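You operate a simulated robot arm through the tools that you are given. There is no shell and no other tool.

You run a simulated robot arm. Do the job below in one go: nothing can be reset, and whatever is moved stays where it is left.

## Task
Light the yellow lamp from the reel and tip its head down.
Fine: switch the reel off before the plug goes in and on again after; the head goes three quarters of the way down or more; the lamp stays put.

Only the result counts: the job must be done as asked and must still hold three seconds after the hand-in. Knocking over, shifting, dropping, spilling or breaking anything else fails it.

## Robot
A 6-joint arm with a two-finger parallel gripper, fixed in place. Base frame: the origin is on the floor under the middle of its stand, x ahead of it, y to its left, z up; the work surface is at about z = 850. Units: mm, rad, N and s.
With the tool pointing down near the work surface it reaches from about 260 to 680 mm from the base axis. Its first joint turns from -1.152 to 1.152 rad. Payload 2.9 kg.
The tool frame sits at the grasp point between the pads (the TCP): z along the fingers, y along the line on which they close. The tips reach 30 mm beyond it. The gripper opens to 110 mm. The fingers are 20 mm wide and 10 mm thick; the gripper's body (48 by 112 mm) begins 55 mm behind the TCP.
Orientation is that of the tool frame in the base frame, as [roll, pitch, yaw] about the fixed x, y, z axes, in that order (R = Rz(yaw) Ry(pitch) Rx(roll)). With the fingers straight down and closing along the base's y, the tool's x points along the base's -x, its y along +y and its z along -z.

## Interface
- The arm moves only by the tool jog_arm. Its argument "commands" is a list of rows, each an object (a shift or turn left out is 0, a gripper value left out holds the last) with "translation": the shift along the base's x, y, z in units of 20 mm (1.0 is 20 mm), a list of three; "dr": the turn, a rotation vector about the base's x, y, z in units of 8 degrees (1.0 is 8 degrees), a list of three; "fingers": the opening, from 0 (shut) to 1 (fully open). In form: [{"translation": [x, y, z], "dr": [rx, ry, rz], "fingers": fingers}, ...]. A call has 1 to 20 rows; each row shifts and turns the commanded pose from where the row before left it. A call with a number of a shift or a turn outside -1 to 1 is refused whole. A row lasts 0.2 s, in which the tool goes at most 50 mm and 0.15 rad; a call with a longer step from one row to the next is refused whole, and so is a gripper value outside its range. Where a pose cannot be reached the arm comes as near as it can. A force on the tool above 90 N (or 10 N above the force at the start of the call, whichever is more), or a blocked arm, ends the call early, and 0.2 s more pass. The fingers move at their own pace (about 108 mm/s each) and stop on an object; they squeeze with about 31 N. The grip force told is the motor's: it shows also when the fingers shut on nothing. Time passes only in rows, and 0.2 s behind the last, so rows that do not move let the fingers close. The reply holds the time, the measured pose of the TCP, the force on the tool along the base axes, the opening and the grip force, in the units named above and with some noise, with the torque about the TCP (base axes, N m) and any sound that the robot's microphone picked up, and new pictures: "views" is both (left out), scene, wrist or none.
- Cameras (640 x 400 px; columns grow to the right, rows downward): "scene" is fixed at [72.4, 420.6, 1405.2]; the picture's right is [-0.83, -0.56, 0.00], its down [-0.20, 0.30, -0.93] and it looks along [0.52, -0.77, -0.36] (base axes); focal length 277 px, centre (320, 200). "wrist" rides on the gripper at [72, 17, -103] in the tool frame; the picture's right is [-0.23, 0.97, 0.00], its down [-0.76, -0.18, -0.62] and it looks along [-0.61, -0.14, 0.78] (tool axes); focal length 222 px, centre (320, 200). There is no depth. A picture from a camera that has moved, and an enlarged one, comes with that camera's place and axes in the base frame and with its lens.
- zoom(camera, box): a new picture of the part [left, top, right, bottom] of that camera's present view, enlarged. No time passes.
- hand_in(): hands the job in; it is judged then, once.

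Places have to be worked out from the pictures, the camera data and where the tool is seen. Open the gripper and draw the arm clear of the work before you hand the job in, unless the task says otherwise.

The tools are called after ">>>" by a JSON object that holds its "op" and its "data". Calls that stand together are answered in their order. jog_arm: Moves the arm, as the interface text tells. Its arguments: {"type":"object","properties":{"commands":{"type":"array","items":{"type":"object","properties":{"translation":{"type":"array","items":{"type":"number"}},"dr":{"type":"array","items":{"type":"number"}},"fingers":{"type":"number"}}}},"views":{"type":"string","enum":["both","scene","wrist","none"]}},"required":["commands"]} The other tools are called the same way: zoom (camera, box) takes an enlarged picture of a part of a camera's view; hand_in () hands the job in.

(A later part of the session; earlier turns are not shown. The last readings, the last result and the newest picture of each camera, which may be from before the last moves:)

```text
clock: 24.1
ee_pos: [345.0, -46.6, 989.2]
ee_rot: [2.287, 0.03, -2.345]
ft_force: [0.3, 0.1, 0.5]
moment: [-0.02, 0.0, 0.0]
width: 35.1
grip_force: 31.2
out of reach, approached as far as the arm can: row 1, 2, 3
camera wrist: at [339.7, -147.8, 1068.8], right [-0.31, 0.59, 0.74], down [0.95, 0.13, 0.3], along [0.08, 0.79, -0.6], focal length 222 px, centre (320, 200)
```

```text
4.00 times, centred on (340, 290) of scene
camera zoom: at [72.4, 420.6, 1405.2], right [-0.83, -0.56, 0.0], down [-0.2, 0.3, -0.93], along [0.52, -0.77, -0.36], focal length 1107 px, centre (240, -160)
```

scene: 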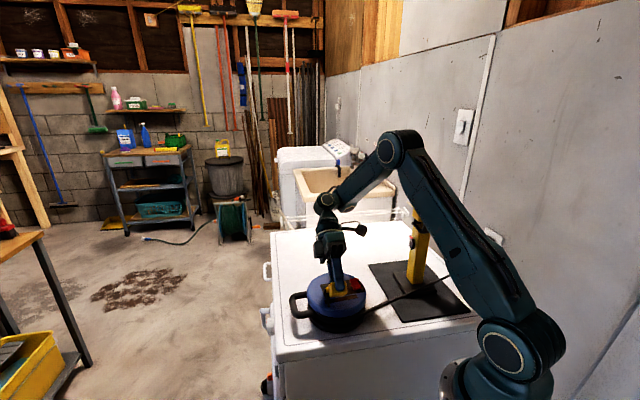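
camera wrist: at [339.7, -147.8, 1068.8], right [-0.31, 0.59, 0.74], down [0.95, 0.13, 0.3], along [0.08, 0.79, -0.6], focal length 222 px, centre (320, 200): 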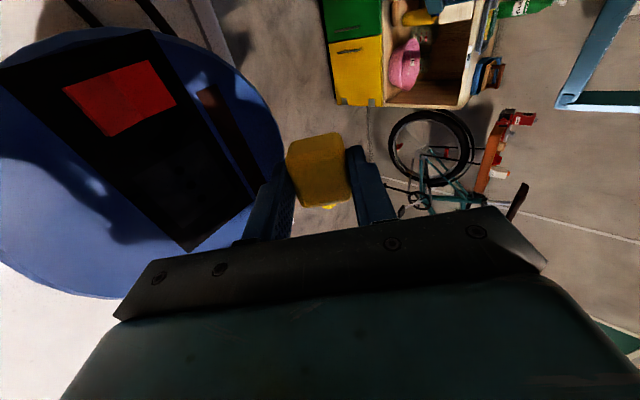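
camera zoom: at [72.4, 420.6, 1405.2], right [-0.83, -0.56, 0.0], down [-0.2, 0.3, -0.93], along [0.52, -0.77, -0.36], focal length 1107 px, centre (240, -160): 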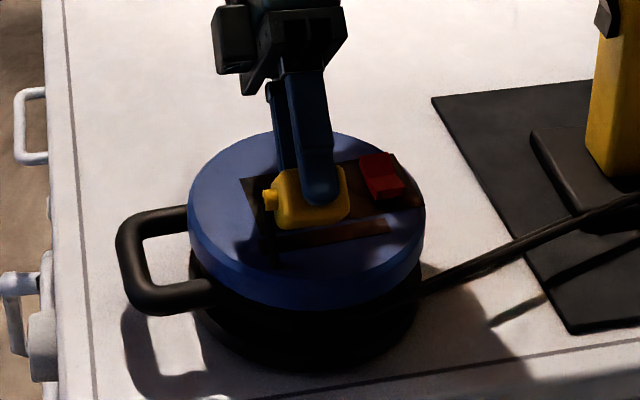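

The reel slid roughly 2–3 cm towards the scene camera. I'll first undo the tilt while rising so the hand is straight again, then measure the reel's new place.

>>> {"op": "jog_arm", "data": {"commands": [{"translation": [0, 0, 0.3], "dr": [-0.69, -0.72, 0]}, {"translation": [0, 0, 0.4], "dr": [-0.69, -0.72, 0]}, {"translation": [0, 0, 0.5], "dr": [-0.69, -0.72, 0]}, {"translation": [0, 0, 0.5], "dr": [-0.69, -0.72, 0]}, {"translation": [0, 0, 0.5], "dr": [-0.69, -0.72, 0]}, {"translation": [0, 0, 0.5], "dr": [-0.69, -0.72, 0]}, {"translation": [0, 0, 0], "dr": [-0.08, -0.09, 0]}, {"translation": [0, 0, 0]}]}}

>>> {"op": "zoom", "data": {"camera": "scene", "box": [260, 240, 420, 340]}}

>>> {"op": "zoom", "data": {"camera": "scene", "box": [360, 160, 520, 330]}}

```text
clock: 25.9
ee_pos: [346.2, -47.6, 1044.0]
ee_rot: [3.136, 0.026, -2.318]
ft_force: [-0.4, 0.5, -0.3]
moment: [0.03, -0.01, 0.02]
width: 35.5
grip_force: 30.7
camera wrist: at [280.9, -91.4, 1146.0], right [-0.56, 0.83, 0.01], down [0.64, 0.42, 0.64], along [0.53, 0.37, -0.77], focal length 222 px, centre (320, 200)
```

scene: 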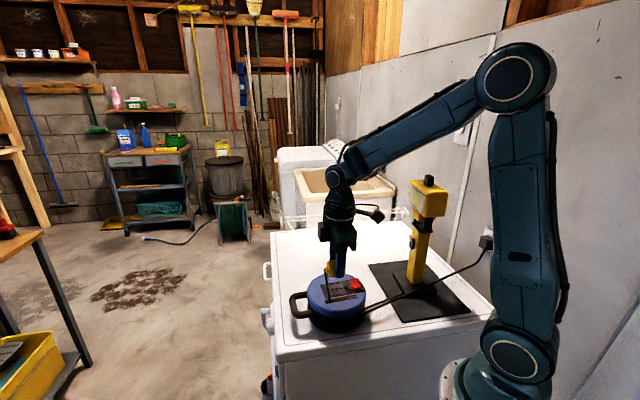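
wrist: 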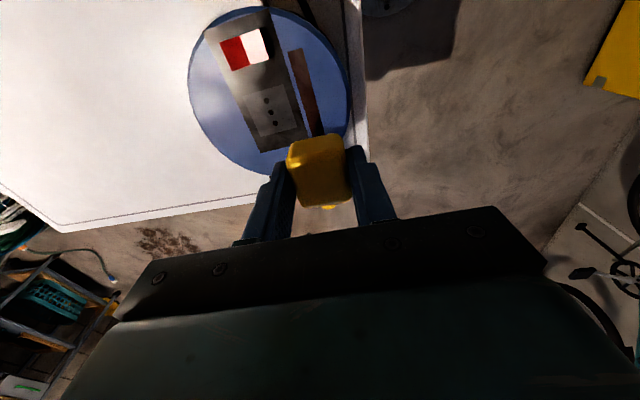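

```text
4.00 times, centred on (340, 290) of scene
camera zoom: at [72.3, 420.6, 1405.2], right [-0.83, -0.56, 0.0], down [-0.2, 0.3, -0.93], along [0.52, -0.77, -0.36], focal length 1107 px, centre (240, -160)
```

zoom: 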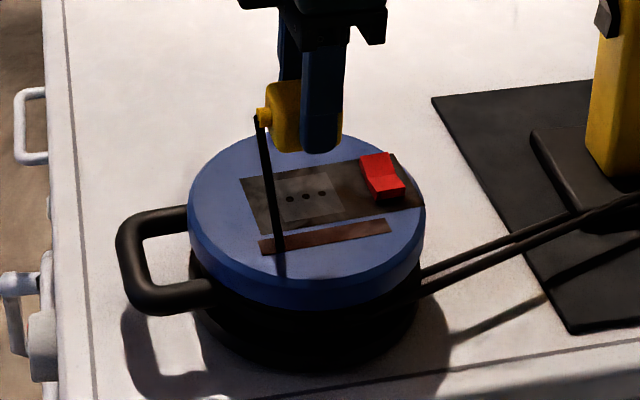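

```text
2.35 times, centred on (440, 245) of scene
camera zoom: at [72.3, 420.6, 1405.2], right [-0.83, -0.56, 0.0], down [-0.2, 0.3, -0.93], along [0.52, -0.77, -0.36], focal length 651 px, centre (38, 94)
```

zoom: 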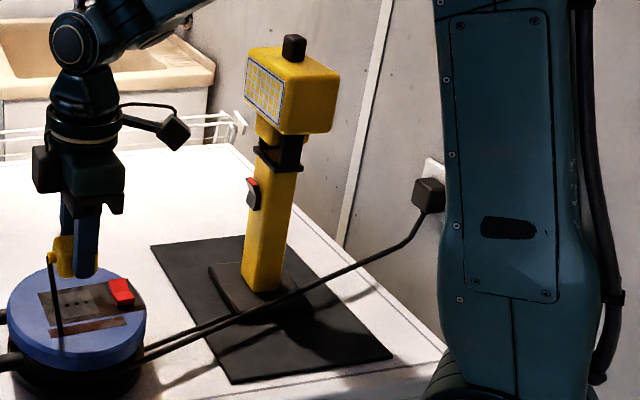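

The lamp looks untouched; the reel has slid about 17 mm, to a socket position near (364, -89). I'll zoom in on the plug again from this new angle to look for pins at its underside, and on the reel.

>>> {"op": "zoom", "data": {"camera": "scene", "box": [318, 254, 350, 282]}}

>>> {"op": "zoom", "data": {"camera": "wrist", "box": [180, 0, 380, 210]}}

```text
14.29 times, centred on (334, 268) of scene
camera zoom: at [72.3, 420.6, 1405.2], right [-0.83, -0.56, 0.0], down [-0.2, 0.3, -0.93], along [0.52, -0.77, -0.36], focal length 3952 px, centre (120, -771)
```

zoom: 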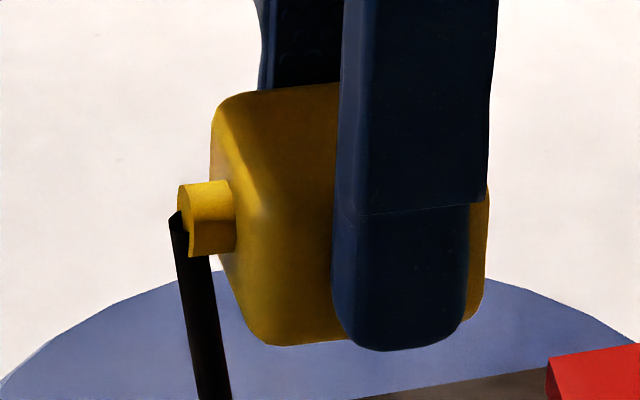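

```text
1.90 times, centred on (280, 105) of wrist
camera zoom: at [280.9, -91.4, 1146.0], right [-0.56, 0.83, 0.01], down [0.64, 0.42, 0.64], along [0.53, 0.37, -0.77], focal length 423 px, centre (396, 381)
```

zoom: 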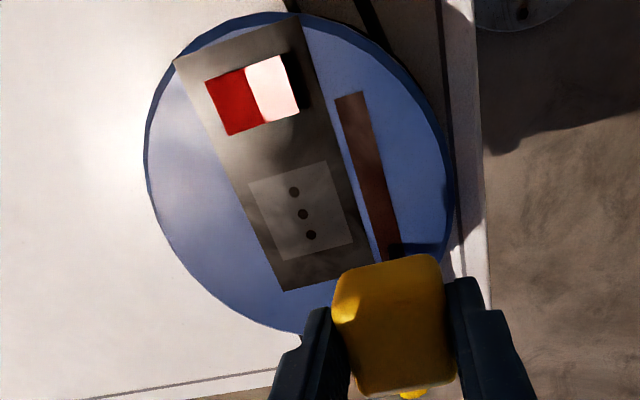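

I'll also look at how the reel's own plug sits in the wall outlet, as a hint to how plugs mate here.

>>> {"op": "zoom", "data": {"camera": "scene", "box": [470, 215, 518, 265]}}

>>> {"op": "zoom", "data": {"camera": "scene", "box": [400, 170, 460, 220]}}

>>> {"op": "zoom", "data": {"camera": "scene", "box": [390, 255, 450, 310]}}

```text
8.00 times, centred on (494, 240) of scene
camera zoom: at [72.3, 420.6, 1405.2], right [-0.83, -0.56, 0.0], down [-0.2, 0.3, -0.93], along [0.52, -0.77, -0.36], focal length 2213 px, centre (-1072, -120)
```

zoom: 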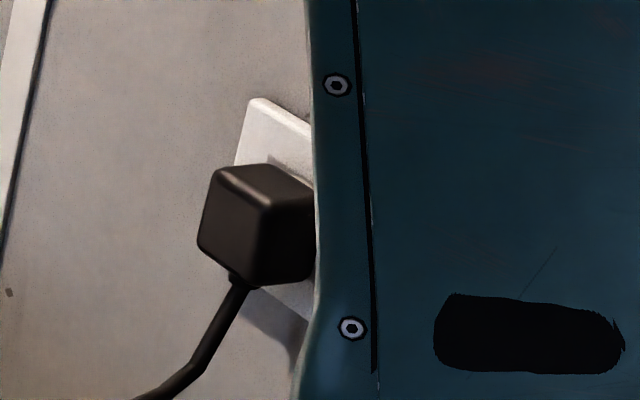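

```text
8.00 times, centred on (430, 195) of scene
camera zoom: at [72.3, 420.6, 1405.2], right [-0.83, -0.56, 0.0], down [-0.2, 0.3, -0.93], along [0.52, -0.77, -0.36], focal length 2213 px, centre (-560, 240)
```

zoom: 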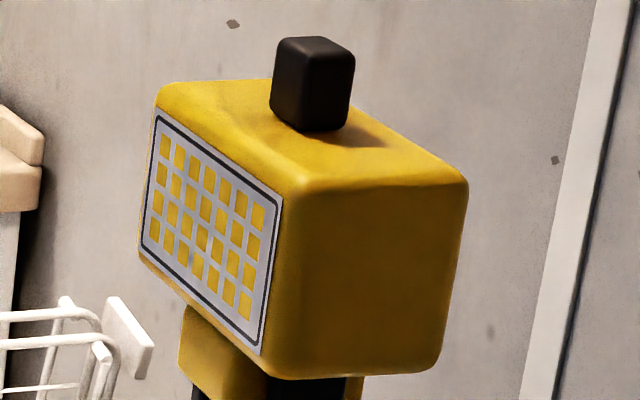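

```text
7.27 times, centred on (420, 282) of scene
camera zoom: at [72.3, 420.6, 1405.2], right [-0.83, -0.56, 0.0], down [-0.2, 0.3, -0.93], along [0.52, -0.77, -0.36], focal length 2012 px, centre (-407, -400)
```

zoom: 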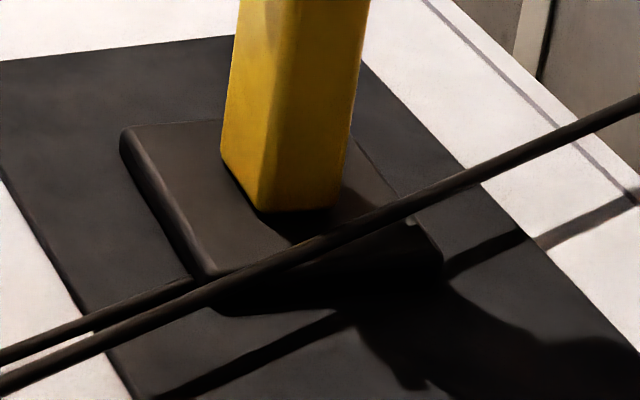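

The wall plug is the same kind of rounded cube with the cord leaving sideways, so the yellow plug's mating face is its underside and it should go straight down with the tail along the hole line. Both cameras put the shifted socket at about (364.6, -88) with the hole line still at 48.5°; I'll level the hand, turn it to match and hover above the socket.

>>> {"op": "jog_arm", "data": {"commands": [{"translation": [0, 0, 0], "dr": [-0.164, 0.097, 0.16]}, {"translation": [0.23, -0.505, -0.3]}, {"translation": [0.23, -0.505, -0.4]}, {"translation": [0.23, -0.505, -0.5]}, {"translation": [0.23, -0.505, -0.5]}, {"translation": [0, 0, 0]}, {"translation": [0, 0, 0]}]}}

>>> {"op": "zoom", "data": {"camera": "wrist", "box": [240, 60, 400, 210]}}

>>> {"op": "zoom", "data": {"camera": "scene", "box": [310, 255, 366, 300]}}

```text
clock: 27.5
ee_pos: [365.5, -88.4, 1009.9]
ee_rot: [3.141, 0.001, -2.297]
ft_force: [1.0, -0.8, -0.2]
moment: [-0.01, -0.03, -0.02]
width: 35.1
grip_force: 31.4
camera wrist: at [303.2, -131.2, 1114.5], right [-0.58, 0.82, 0.0], down [0.64, 0.45, 0.62], along [0.51, 0.36, -0.78], focal length 222 px, centre (320, 200)
```

scene: 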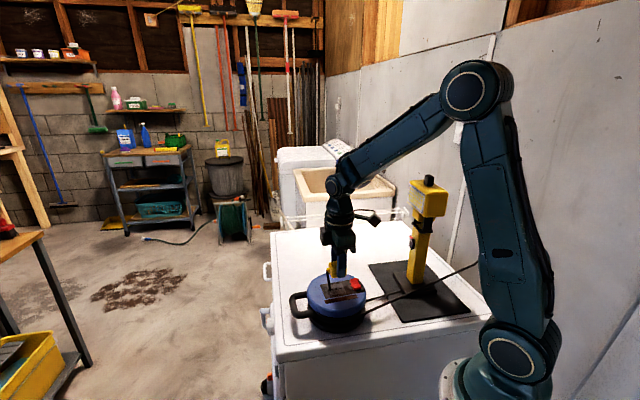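
wrist: 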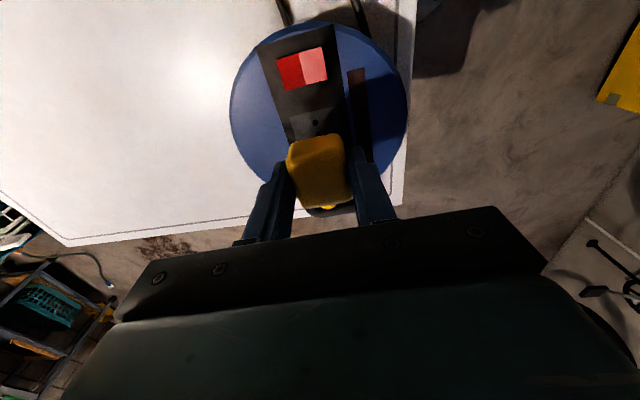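

```text
2.67 times, centred on (320, 135) of wrist
camera zoom: at [303.2, -131.2, 1114.5], right [-0.58, 0.82, 0.0], down [0.64, 0.45, 0.62], along [0.51, 0.36, -0.78], focal length 592 px, centre (320, 373)
```

zoom: 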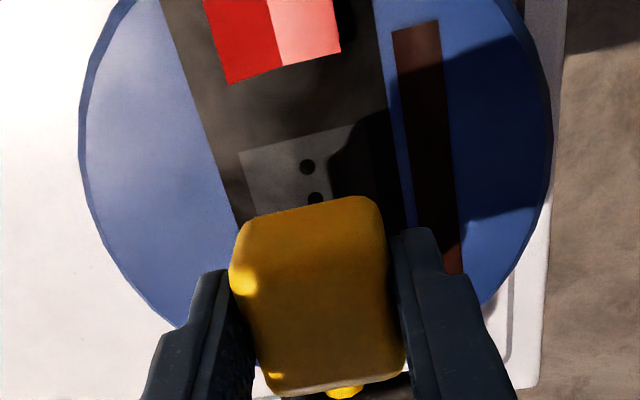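

```text
8.89 times, centred on (338, 278) of scene
camera zoom: at [72.4, 420.6, 1405.2], right [-0.83, -0.56, 0.0], down [-0.2, 0.3, -0.93], along [0.52, -0.77, -0.36], focal length 2459 px, centre (160, -489)
```

zoom: 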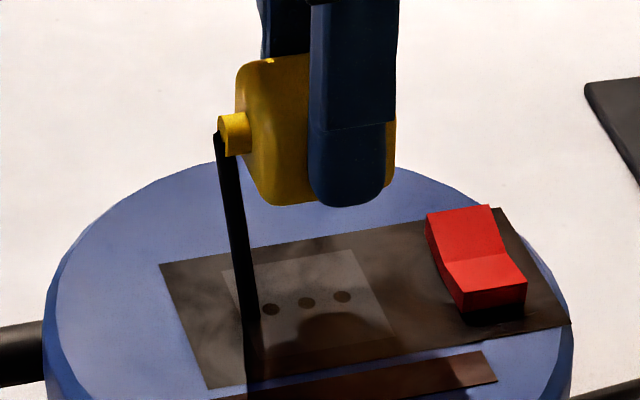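

The visible holes line up with the hand's axis to within a degree and the socket centre is about 1.4 mm to one side. I'll correct by 1.8 mm in y and descend towards the socket.

>>> {"op": "jog_arm", "data": {"commands": [{"translation": [0, -0.09, 0]}, {"translation": [0, 0, -0.5]}, {"translation": [0, 0, -0.5]}, {"translation": [0, 0, -0.5]}, {"translation": [0, 0, -0.4]}, {"translation": [0, 0, 0]}]}}

>>> {"op": "zoom", "data": {"camera": "wrist", "box": [260, 90, 380, 210]}}

>>> {"op": "zoom", "data": {"camera": "scene", "box": [310, 255, 366, 300]}}

```text
clock: 28.9
ee_pos: [364.6, -89.6, 972.0]
ee_rot: [3.14, -0.001, -2.296]
ft_force: [0.1, -0.1, -0.9]
moment: [0.02, -0.03, 0.0]
width: 35.0
grip_force: 31.2
camera wrist: at [303.1, -132.6, 1076.1], right [-0.58, 0.82, 0.0], down [0.64, 0.45, 0.62], along [0.51, 0.36, -0.78], focal length 222 px, centre (320, 200)
```

scene: 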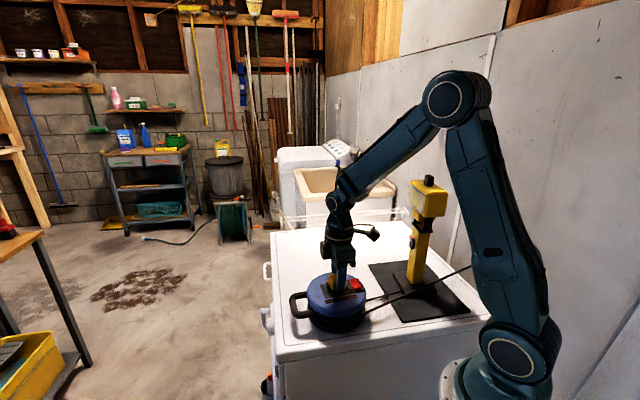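
wrist: 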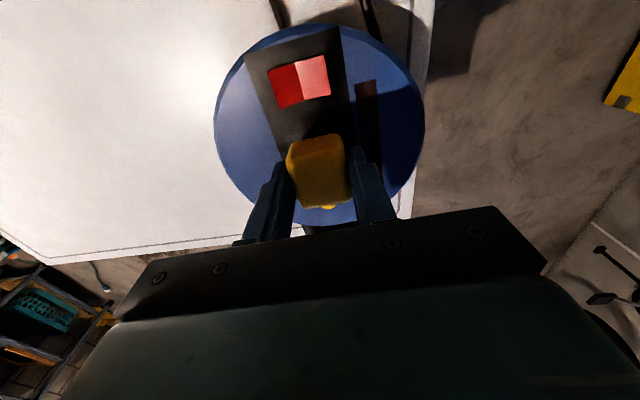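

```text
3.33 times, centred on (320, 150) of wrist
camera zoom: at [303.1, -132.6, 1076.1], right [-0.58, 0.82, 0.0], down [0.64, 0.45, 0.62], along [0.51, 0.36, -0.78], focal length 740 px, centre (320, 367)
```

zoom: 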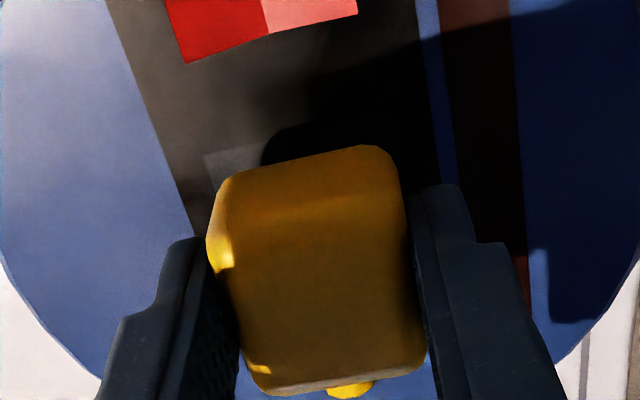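

```text
8.89 times, centred on (338, 278) of scene
camera zoom: at [72.4, 420.6, 1405.2], right [-0.83, -0.56, 0.0], down [-0.2, 0.3, -0.93], along [0.52, -0.77, -0.36], focal length 2459 px, centre (160, -489)
```

zoom: 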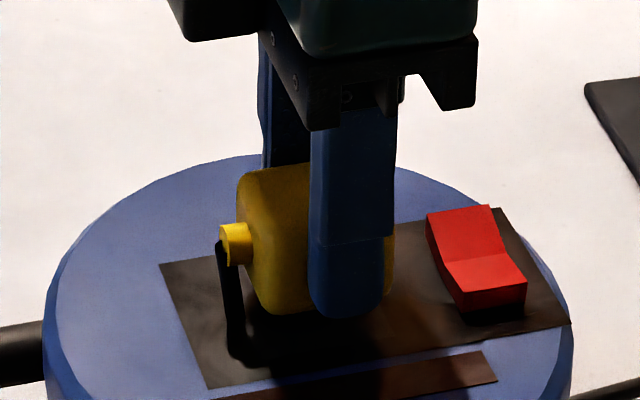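

The socket plate's corner comes out at (19.3, -19.3) in the hand frame, so the plug is centred to about 1 mm. I'll lower it slowly onto the socket.

>>> {"op": "jog_arm", "data": {"commands": [{"translation": [0, 0, -0.1]}, {"translation": [0, 0, -0.1]}, {"translation": [0, 0, -0.1]}, {"translation": [0, 0, 0]}], "views": "none"}}

```text
clock: 29.9
ee_pos: [364.6, -88.9, 965.1]
ee_rot: [-3.141, 0.0, -2.297]
ft_force: [0.5, -0.2, -0.3]
moment: [0.02, 0.01, -0.03]
width: 34.9
grip_force: 30.9
```

There is no contact at 965. I'll continue down in small steps.

>>> {"op": "jog_arm", "data": {"commands": [{"translation": [0, 0, -0.08]}, {"translation": [0, 0, -0.08]}, {"translation": [0, 0, 0]}], "views": "none"}}

>>> {"op": "zoom", "data": {"camera": "scene", "box": [310, 255, 366, 300]}}

```text
clock: 30.7
ee_pos: [365.1, -88.7, 962.8]
ee_rot: [3.141, 0.001, -2.297]
ft_force: [0.6, 0.0, -0.9]
moment: [-0.02, 0.03, 0.02]
width: 35.3
grip_force: 31.0
```

```text
8.89 times, centred on (338, 278) of scene
camera zoom: at [72.4, 420.6, 1405.2], right [-0.83, -0.56, 0.0], down [-0.2, 0.3, -0.93], along [0.52, -0.77, -0.36], focal length 2459 px, centre (160, -489)
```

zoom: 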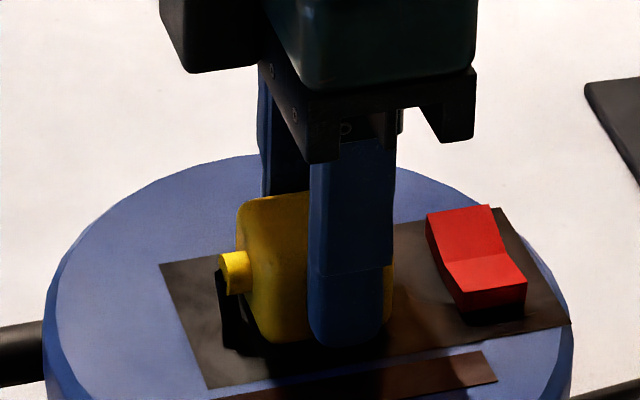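

Still no contact at 962.8. I'll keep going down gently.

>>> {"op": "jog_arm", "data": {"commands": [{"translation": [0, 0, -0.07]}, {"translation": [0, 0, -0.07]}, {"translation": [0, 0, -0.07]}, {"translation": [0, 0, 0]}], "views": "none"}}

>>> {"op": "zoom", "data": {"camera": "scene", "box": [310, 255, 366, 300]}}

```text
clock: 31.7
ee_pos: [365.0, -89.1, 960.6]
ee_rot: [-3.137, 0.003, -2.298]
ft_force: [7.7, 3.8, 29.6]
moment: [0.28, 0.0, -0.03]
width: 35.2
grip_force: 31.3
heard: snap
```

```text
8.89 times, centred on (338, 278) of scene
camera zoom: at [72.2, 420.7, 1405.2], right [-0.83, -0.56, 0.0], down [-0.2, 0.3, -0.93], along [0.52, -0.77, -0.36], focal length 2459 px, centre (160, -489)
```

zoom: 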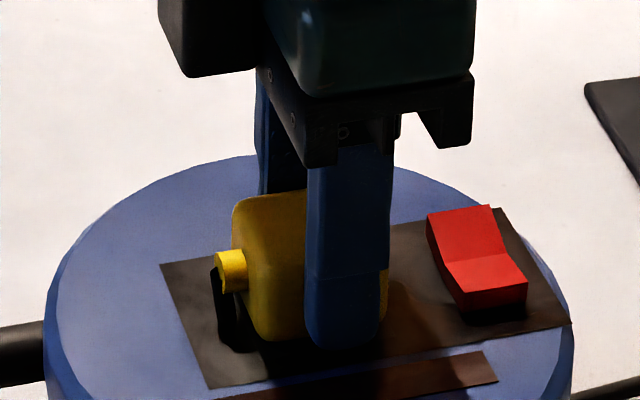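

A snap was heard with 30 N of contact, so the plug has seated in the socket. I'll open the fingers and rise straight up, then look.

>>> {"op": "jog_arm", "data": {"commands": [{"fingers": 0.6}, {"fingers": 0.6}, {"fingers": 0.6}, {"translation": [0, 0, 0.5]}, {"translation": [0, 0, 1]}, {"translation": [0, 0, 1]}, {"translation": [0, 0, 1]}, {"translation": [0, 0, 0]}]}}

>>> {"op": "zoom", "data": {"camera": "scene", "box": [300, 250, 372, 305]}}

>>> {"op": "zoom", "data": {"camera": "wrist", "box": [220, 20, 420, 180]}}

```text
clock: 33.5
ee_pos: [363.6, -89.5, 1029.6]
ee_rot: [-3.141, -0.002, -2.295]
ft_force: [0.2, 0.4, -0.1]
moment: [0.0, -0.02, 0.01]
width: 66.1
grip_force: 0.1
camera wrist: at [302.4, -132.8, 1133.3], right [-0.58, 0.82, 0.0], down [0.64, 0.45, 0.62], along [0.51, 0.36, -0.78], focal length 222 px, centre (320, 200)
```

scene: 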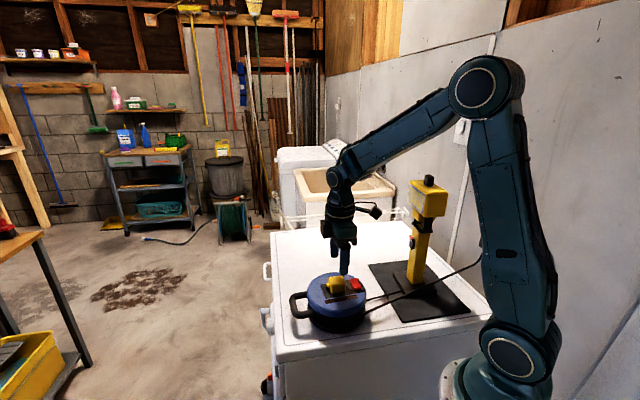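
wrist: 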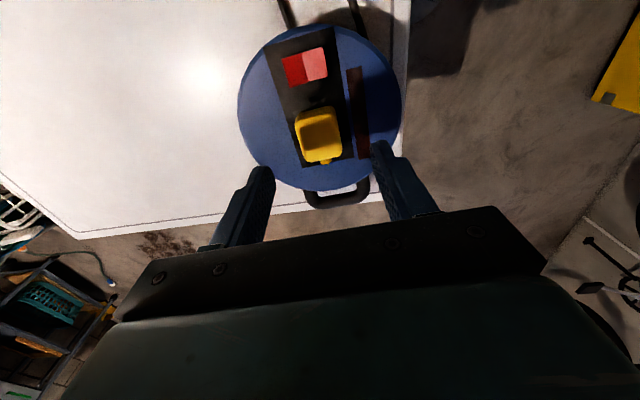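

```text
7.27 times, centred on (336, 278) of scene
camera zoom: at [72.3, 420.6, 1405.2], right [-0.83, -0.56, 0.0], down [-0.2, 0.3, -0.93], along [0.52, -0.77, -0.36], focal length 2012 px, centre (204, -364)
```

zoom: 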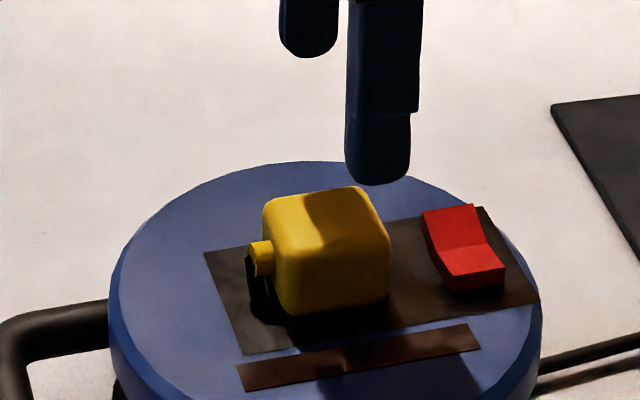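

```text
2.50 times, centred on (320, 100) of wrist
camera zoom: at [302.4, -132.8, 1133.3], right [-0.58, 0.82, 0.0], down [0.64, 0.45, 0.62], along [0.51, 0.36, -0.78], focal length 555 px, centre (320, 450)
```

zoom: 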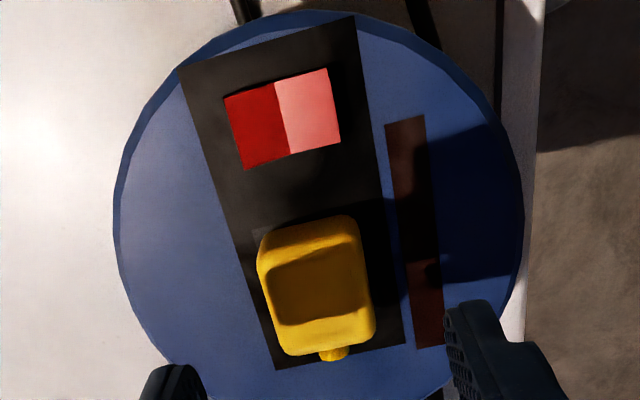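

The plug sits square in the socket. Now I'll close the fingers, move over the raised half of the rocker at about (340, -134), and press it to switch the reel on.

>>> {"op": "jog_arm", "data": {"commands": [{"translation": [-0.3, -0.55, 0], "fingers": 0}, {"translation": [-0.3, -0.55, 0]}, {"translation": [-0.3, -0.55, 0]}, {"translation": [-0.28, -0.55, 0]}, {"translation": [0, 0, -1]}, {"translation": [0, 0, -1]}, {"translation": [0, 0, -0.5]}, {"translation": [0, 0, 0]}]}}

>>> {"op": "zoom", "data": {"camera": "scene", "box": [310, 250, 374, 300]}}

>>> {"op": "zoom", "data": {"camera": "wrist", "box": [240, 90, 400, 210]}}

```text
clock: 35.3
ee_pos: [339.1, -133.7, 976.7]
ee_rot: [3.141, 0.0, -2.297]
ft_force: [1.4, -0.3, -0.1]
moment: [-0.01, 0.0, 0.0]
width: 0.0
grip_force: 31.2
camera wrist: at [278.1, -176.8, 1081.4], right [-0.58, 0.82, 0.0], down [0.64, 0.45, 0.62], along [0.51, 0.36, -0.78], focal length 222 px, centre (320, 200)
```

scene: 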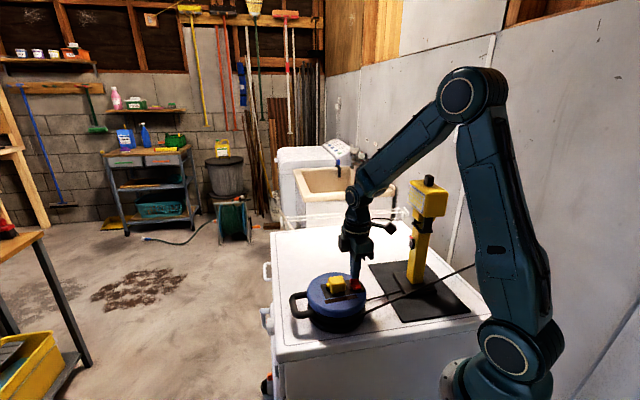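
wrist: 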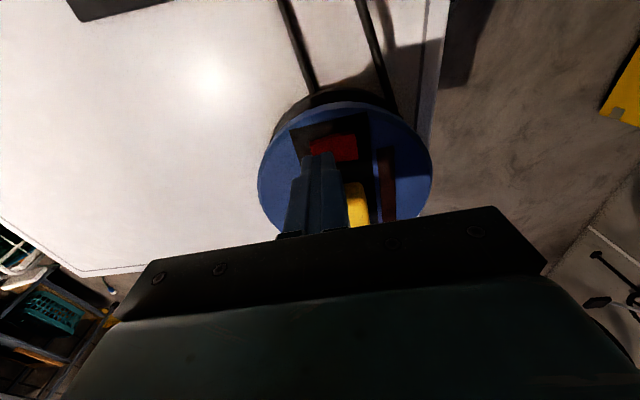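

```text
8.00 times, centred on (342, 275) of scene
camera zoom: at [72.4, 420.6, 1405.2], right [-0.83, -0.56, 0.0], down [-0.2, 0.3, -0.93], along [0.52, -0.77, -0.36], focal length 2213 px, centre (144, -400)
```

zoom: 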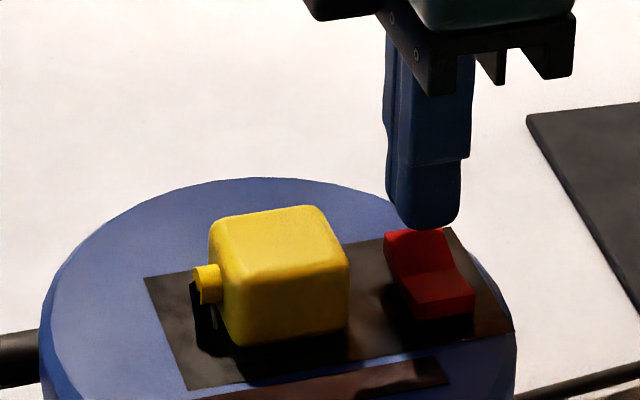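

```text
3.33 times, centred on (320, 150) of wrist
camera zoom: at [278.1, -176.8, 1081.4], right [-0.58, 0.82, 0.0], down [0.64, 0.45, 0.62], along [0.51, 0.36, -0.78], focal length 740 px, centre (320, 367)
```

zoom: 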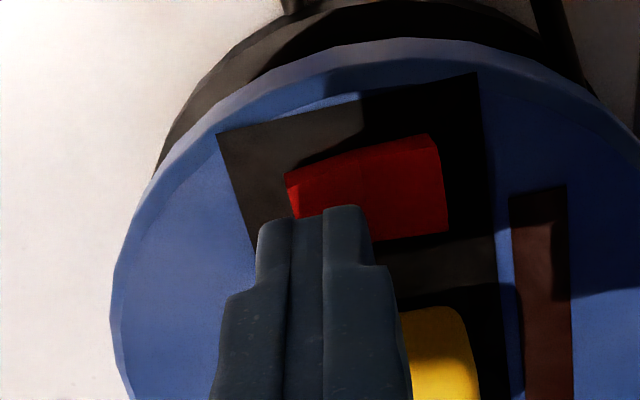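

The tips are over the rocker's far, raised half. I'll press down in small steps.

>>> {"op": "jog_arm", "data": {"commands": [{"translation": [0, 0, -0.25]}, {"translation": [0, 0, -0.2]}, {"translation": [0, 0, -0.1]}, {"translation": [0, 0, -0.1]}, {"translation": [0, 0, -0.1]}, {"translation": [0, 0, 0]}]}}

```text
clock: 36.7
ee_pos: [339.6, -133.5, 963.8]
ee_rot: [-3.14, 0.0, -2.297]
ft_force: [-2.3, 2.6, 13.8]
moment: [-0.12, 0.08, 0.01]
width: 0.0
grip_force: 30.7
heard: click
camera wrist: at [278.6, -176.4, 1067.6], right [-0.58, 0.82, 0.0], down [0.64, 0.45, 0.62], along [0.51, 0.36, -0.78], focal length 222 px, centre (320, 200)
```

scene: 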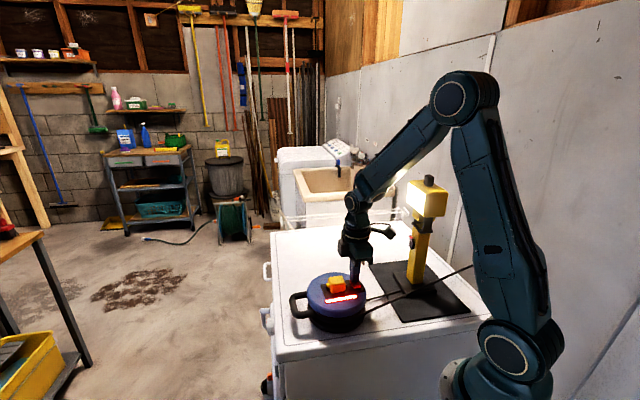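
wrist: 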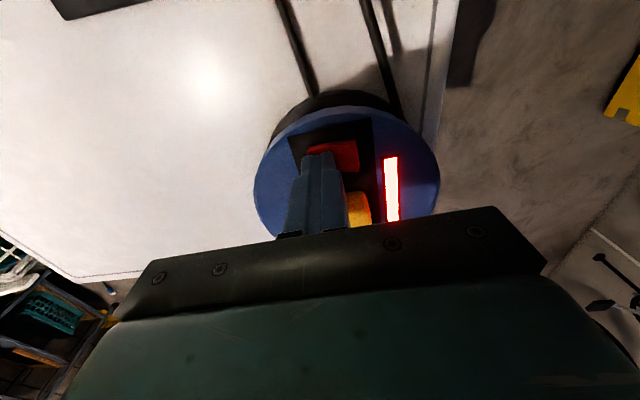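

A click: the strip is lit again and the lamp's panel is glowing. I'll rise clear and look closely at the lamp head and its hinge.

>>> {"op": "jog_arm", "data": {"commands": [{"translation": [0, 0, 0.5]}, {"translation": [0, 0, 1]}, {"translation": [0, 0, 1]}, {"translation": [0, 0, 1]}, {"translation": [0, 0, 1]}, {"translation": [0, 0, 0]}]}}

>>> {"op": "zoom", "data": {"camera": "scene", "box": [395, 165, 459, 225]}}

>>> {"op": "zoom", "data": {"camera": "scene", "box": [390, 215, 454, 265]}}

>>> {"op": "zoom", "data": {"camera": "scene", "box": [260, 240, 420, 340]}}

```text
clock: 38.1
ee_pos: [342.6, -131.6, 1053.6]
ee_rot: [3.141, 0.001, -2.298]
ft_force: [0.0, 0.4, 0.3]
moment: [0.0, -0.02, 0.02]
width: 0.0
grip_force: 30.8
camera wrist: at [280.4, -175.8, 1157.3], right [-0.58, 0.82, 0.0], down [0.64, 0.45, 0.62], along [0.51, 0.36, -0.78], focal length 222 px, centre (320, 200)
```

scene: 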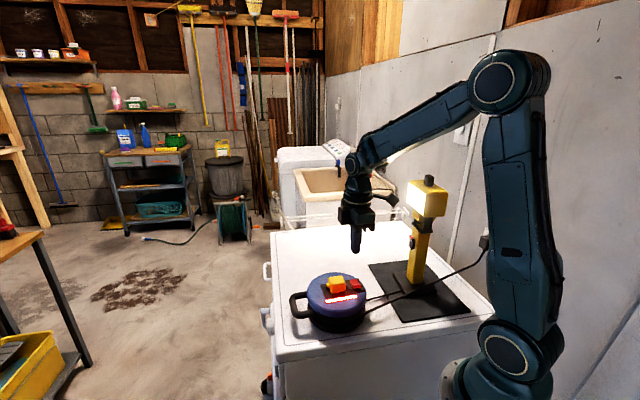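
wrist: 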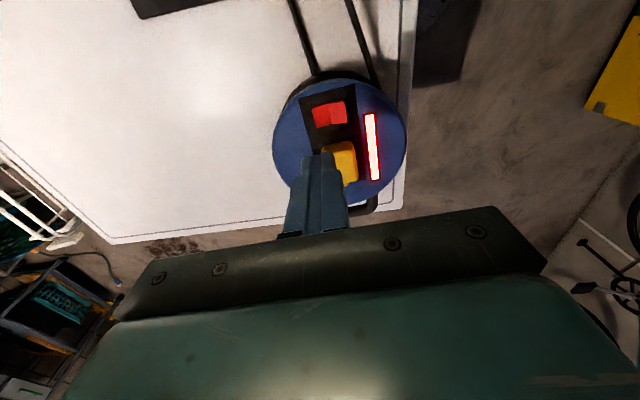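

```text
6.67 times, centred on (427, 195) of scene
camera zoom: at [72.3, 420.6, 1405.2], right [-0.83, -0.56, 0.0], down [-0.2, 0.3, -0.93], along [0.52, -0.77, -0.36], focal length 1844 px, centre (-393, 233)
```

zoom: 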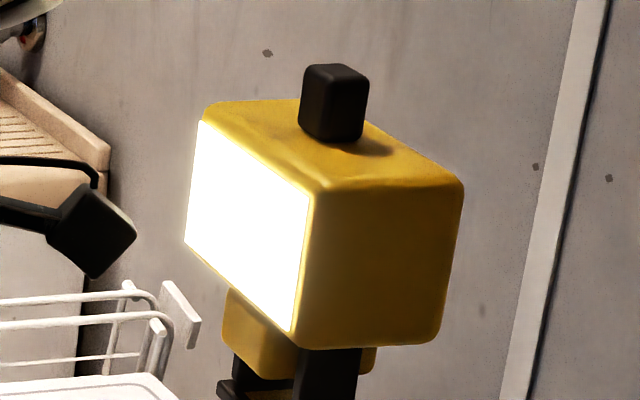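

```text
8.00 times, centred on (422, 240) of scene
camera zoom: at [72.3, 420.6, 1405.2], right [-0.83, -0.56, 0.0], down [-0.2, 0.3, -0.93], along [0.52, -0.77, -0.36], focal length 2213 px, centre (-496, -120)
```

zoom: 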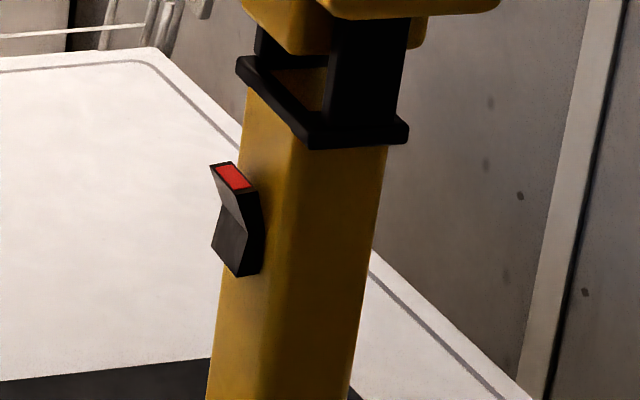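

```text
4.00 times, centred on (340, 290) of scene
camera zoom: at [72.3, 420.6, 1405.2], right [-0.83, -0.56, 0.0], down [-0.2, 0.3, -0.93], along [0.52, -0.77, -0.36], focal length 1107 px, centre (240, -160)
```

zoom: 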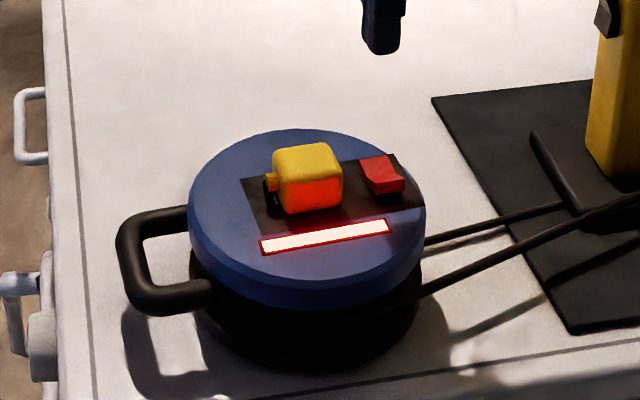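

The lamp is lit with its head box around (224, -309), its top at about z 1180 and its panel facing along (0.73, 0.68); the fork hinge is near z 1089. I'll straddle the knob with the two fingers and press the head's front top edge down along its arc, so first I rise and move above it.

>>> {"op": "jog_arm", "data": {"commands": [{"translation": [0, 0, 1], "fingers": 0.5}, {"translation": [0, 0, 1]}, {"translation": [0, 0, 1]}, {"translation": [0, 0, 1]}, {"translation": [0, 0, 1]}, {"translation": [0, 0, 1], "dr": [0, 0, -0.33]}, {"translation": [0, 0, 1], "dr": [0, 0, -0.33]}, {"translation": [0, 0, 1]}, {"translation": [-0.3, -0.3, 1]}, {"translation": [-0.3, -0.3, 1]}, {"translation": [-0.3, -0.4, 1]}, {"translation": [0, 0, 0]}]}}

>>> {"op": "zoom", "data": {"camera": "wrist", "box": [0, 0, 320, 200]}}

```text
clock: 40.7
ee_pos: [323.2, -154.5, 1274.0]
ee_rot: [-3.141, -0.001, -2.39]
ft_force: [0.0, 0.0, -0.3]
moment: [-0.01, 0.01, 0.01]
width: 54.9
grip_force: 0.0
camera wrist: at [257.6, -191.6, 1378.1], right [-0.5, 0.87, 0.0], down [0.68, 0.39, 0.62], along [0.54, 0.31, -0.78], focal length 222 px, centre (320, 200)
```

scene: 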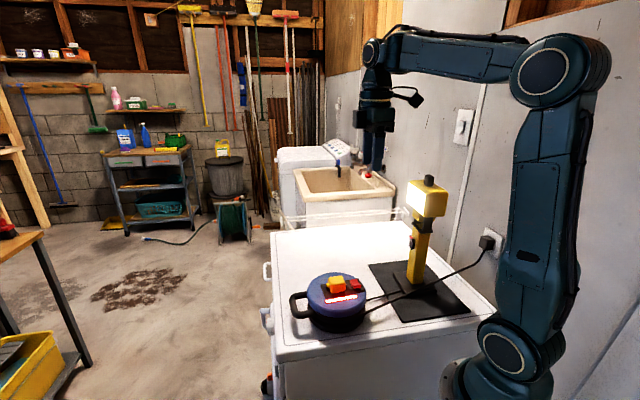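
wrist: 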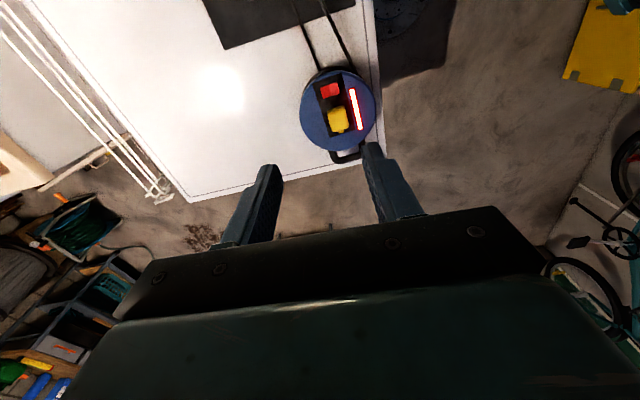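

```text
2.00 times, centred on (160, 100) of wrist
camera zoom: at [257.6, -191.6, 1378.1], right [-0.5, 0.87, 0.0], down [0.68, 0.39, 0.62], along [0.54, 0.31, -0.78], focal length 444 px, centre (640, 400)
```

zoom: 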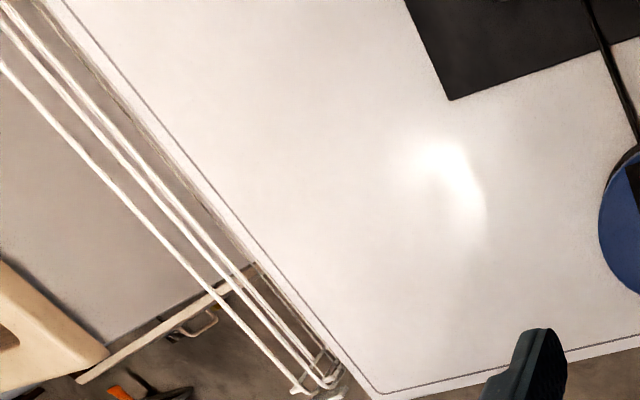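

The hand is now turned to match the lamp. I'll move laterally at this height to just above the head's front edge.

>>> {"op": "jog_arm", "data": {"commands": [{"translation": [-0.548, -0.957, 0]}, {"translation": [-0.548, -0.957, 0]}, {"translation": [-0.548, -0.957, 0]}, {"translation": [-0.548, -0.957, 0]}, {"translation": [-0.548, -0.957, 0]}, {"translation": [-0.548, -0.957, 0]}, {"translation": [-0.548, -0.957, 0]}, {"translation": [0, 0, 0]}]}}

>>> {"op": "zoom", "data": {"camera": "scene", "box": [380, 130, 476, 230]}}

>>> {"op": "zoom", "data": {"camera": "wrist", "box": [200, 0, 440, 200]}}

```text
clock: 42.5
ee_pos: [245.1, -289.0, 1273.1]
ee_rot: [3.14, 0.0, -2.39]
ft_force: [-0.3, -0.6, -0.1]
moment: [-0.03, -0.01, 0.01]
width: 55.3
grip_force: 0.1
camera wrist: at [180.1, -325.4, 1377.1], right [-0.5, 0.87, 0.0], down [0.68, 0.39, 0.62], along [0.54, 0.31, -0.78], focal length 222 px, centre (320, 200)
```

scene: 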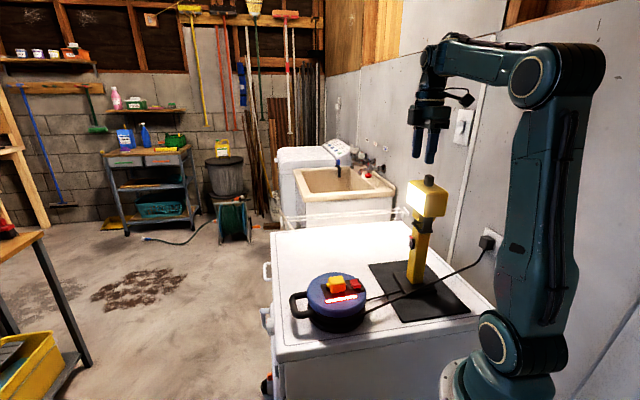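
wrist: 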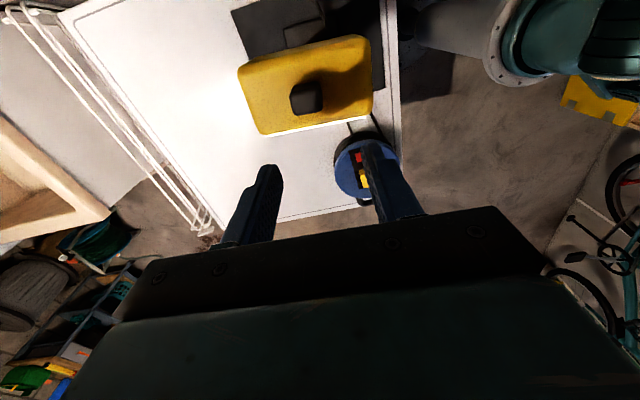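

```text
4.00 times, centred on (428, 180) of scene
camera zoom: at [72.4, 420.5, 1405.2], right [-0.83, -0.56, 0.0], down [-0.2, 0.3, -0.93], along [0.52, -0.77, -0.36], focal length 1107 px, centre (-112, 280)
```

zoom: 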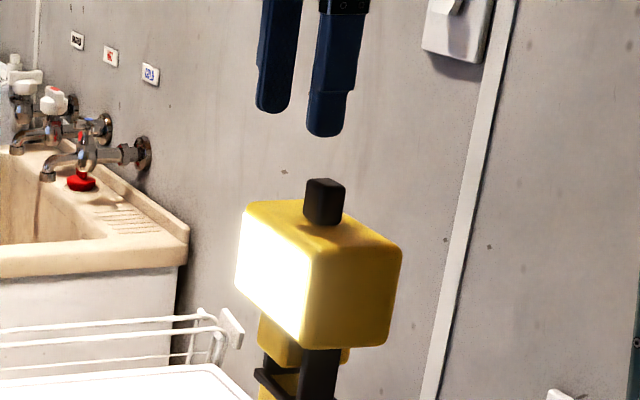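

```text
2.00 times, centred on (320, 100) of wrist
camera zoom: at [180.1, -325.4, 1377.1], right [-0.5, 0.87, 0.0], down [0.68, 0.39, 0.62], along [0.54, 0.31, -0.78], focal length 444 px, centre (320, 400)
```

zoom: 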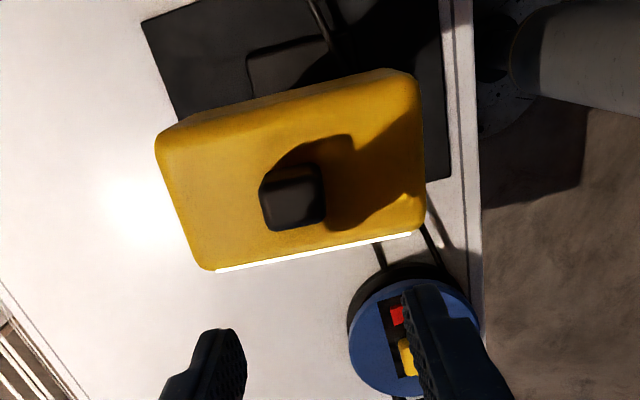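

From above, the head is about 97 mm wide, centred near (224, -311) and turned about 3° from the hand. I'll turn to match, centre on the knob and come down to about 10 mm above the head's top with the fingers on either side of the knob.

>>> {"op": "jog_arm", "data": {"commands": [{"translation": [-0.1, -0.3, 0], "dr": [0, 0, -0.34]}, {"translation": [0, 0, -0.7]}, {"translation": [0, 0, -0.7]}, {"translation": [0, 0, -0.7]}, {"translation": [0, 0, -0.5]}, {"translation": [0, 0, 0]}]}}

>>> {"op": "zoom", "data": {"camera": "scene", "box": [390, 150, 470, 220]}}

>>> {"op": "zoom", "data": {"camera": "wrist", "box": [200, 40, 440, 240]}}

```text
clock: 43.9
ee_pos: [243.9, -293.3, 1220.8]
ee_rot: [3.141, 0.0, -2.436]
ft_force: [0.0, 0.7, -0.2]
moment: [-0.01, 0.0, 0.01]
width: 54.9
grip_force: 0.1
camera wrist: at [176.6, -328.0, 1324.9], right [-0.46, 0.89, 0.0], down [0.7, 0.36, 0.62], along [0.55, 0.29, -0.78], focal length 222 px, centre (320, 200)
```

scene: 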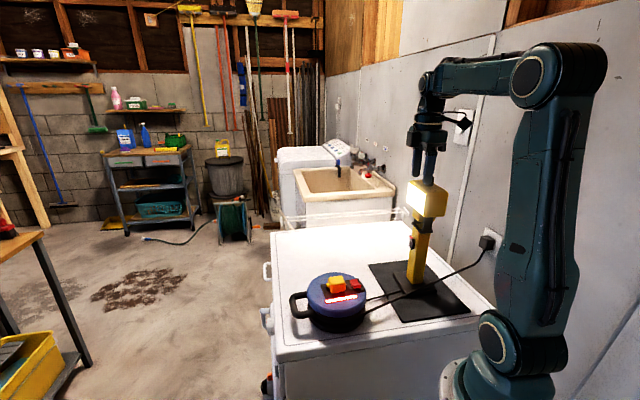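
wrist: 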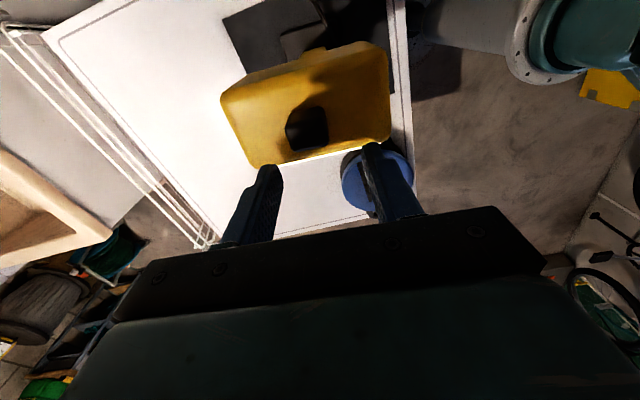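

```text
5.71 times, centred on (430, 185) of scene
camera zoom: at [72.4, 420.6, 1405.2], right [-0.83, -0.56, 0.0], down [-0.2, 0.3, -0.93], along [0.52, -0.77, -0.36], focal length 1581 px, centre (-309, 286)
```

zoom: 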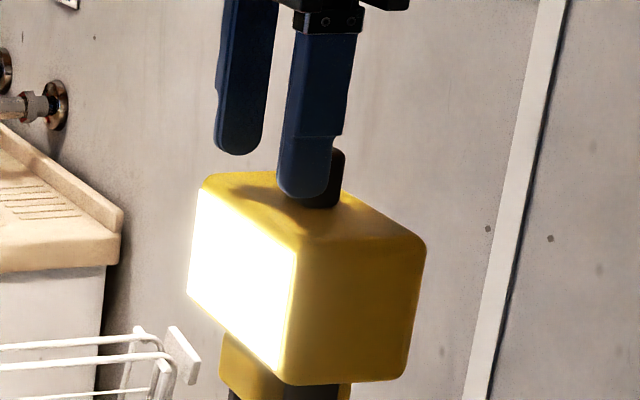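

```text
2.00 times, centred on (320, 140) of wrist
camera zoom: at [176.6, -328.0, 1324.9], right [-0.46, 0.89, 0.0], down [0.7, 0.36, 0.62], along [0.55, 0.29, -0.78], focal length 444 px, centre (320, 320)
```

zoom: 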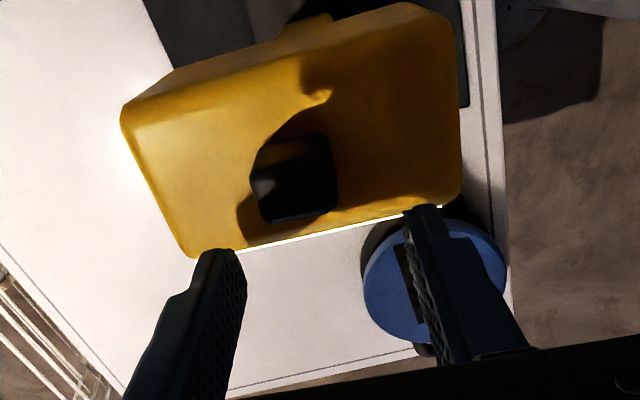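

The front edge is parallel to the hand and centred to within 1 mm, with the fingers just overlapping it. I'll shift 3 mm inward and lower until I feel contact.

>>> {"op": "jog_arm", "data": {"commands": [{"translation": [-0.12, -0.1, 0]}, {"translation": [0, 0, -0.2]}, {"translation": [0, 0, -0.15]}, {"translation": [0, 0, -0.1]}, {"translation": [0, 0, 0]}], "views": "none"}}

```text
clock: 45.1
ee_pos: [240.1, -295.8, 1213.0]
ee_rot: [3.138, -0.001, -2.437]
ft_force: [-1.2, 0.6, 0.6]
moment: [-0.02, 0.0, 0.02]
width: 54.6
grip_force: 0.1
```

No contact yet at tip height 1183. I'll continue in 2 mm steps.

>>> {"op": "jog_arm", "data": {"commands": [{"translation": [0, 0, -0.1]}, {"translation": [0, 0, -0.1]}, {"translation": [0, 0, 0]}]}}

>>> {"op": "zoom", "data": {"camera": "scene", "box": [390, 150, 470, 220]}}

```text
clock: 45.9
ee_pos: [240.2, -297.0, 1207.7]
ee_rot: [3.141, 0.0, -2.437]
ft_force: [1.0, 0.2, -0.7]
moment: [-0.01, -0.03, -0.01]
width: 55.0
grip_force: 0.0
camera wrist: at [173.5, -330.7, 1312.1], right [-0.46, 0.89, 0.0], down [0.7, 0.36, 0.62], along [0.55, 0.29, -0.78], focal length 222 px, centre (320, 200)
```

scene: 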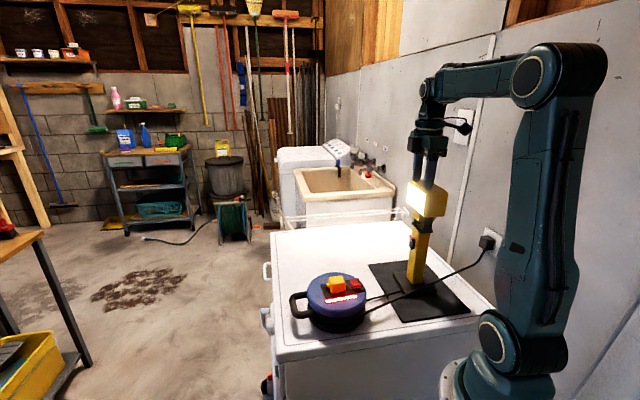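
wrist: 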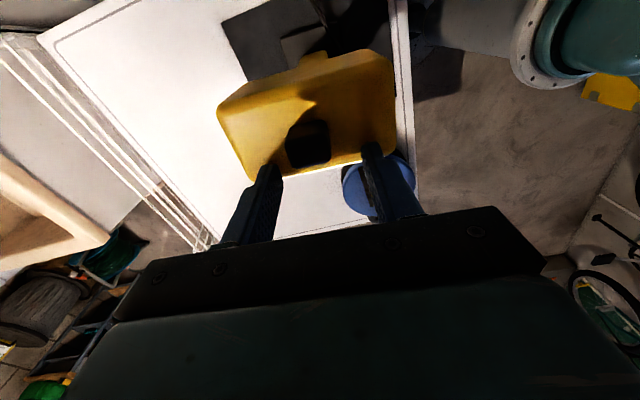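

```text
5.71 times, centred on (430, 185) of scene
camera zoom: at [72.4, 420.6, 1405.2], right [-0.83, -0.56, 0.0], down [-0.2, 0.3, -0.93], along [0.52, -0.77, -0.36], focal length 1581 px, centre (-309, 286)
```

zoom: 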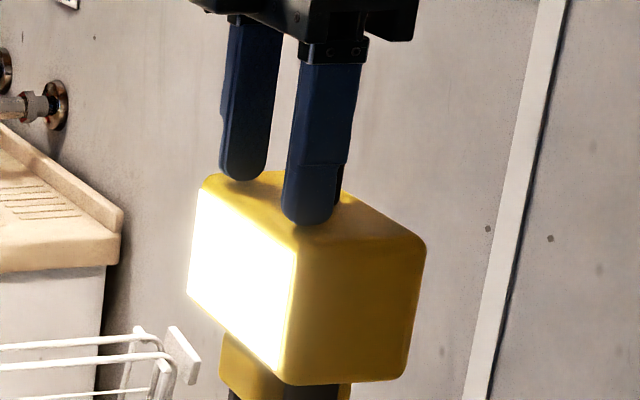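

The tips are just above the head's front edge. I'll press down a few more millimetres and watch the force.

>>> {"op": "jog_arm", "data": {"commands": [{"translation": [0, 0, -0.08]}, {"translation": [0, 0, -0.08]}, {"translation": [0, 0, 0]}], "views": "none"}}

```text
clock: 46.7
ee_pos: [240.2, -296.0, 1206.6]
ee_rot: [-3.14, 0.0, -2.436]
ft_force: [1.8, 1.3, 7.1]
moment: [0.15, 0.15, -0.07]
width: 55.1
grip_force: 0.0
```

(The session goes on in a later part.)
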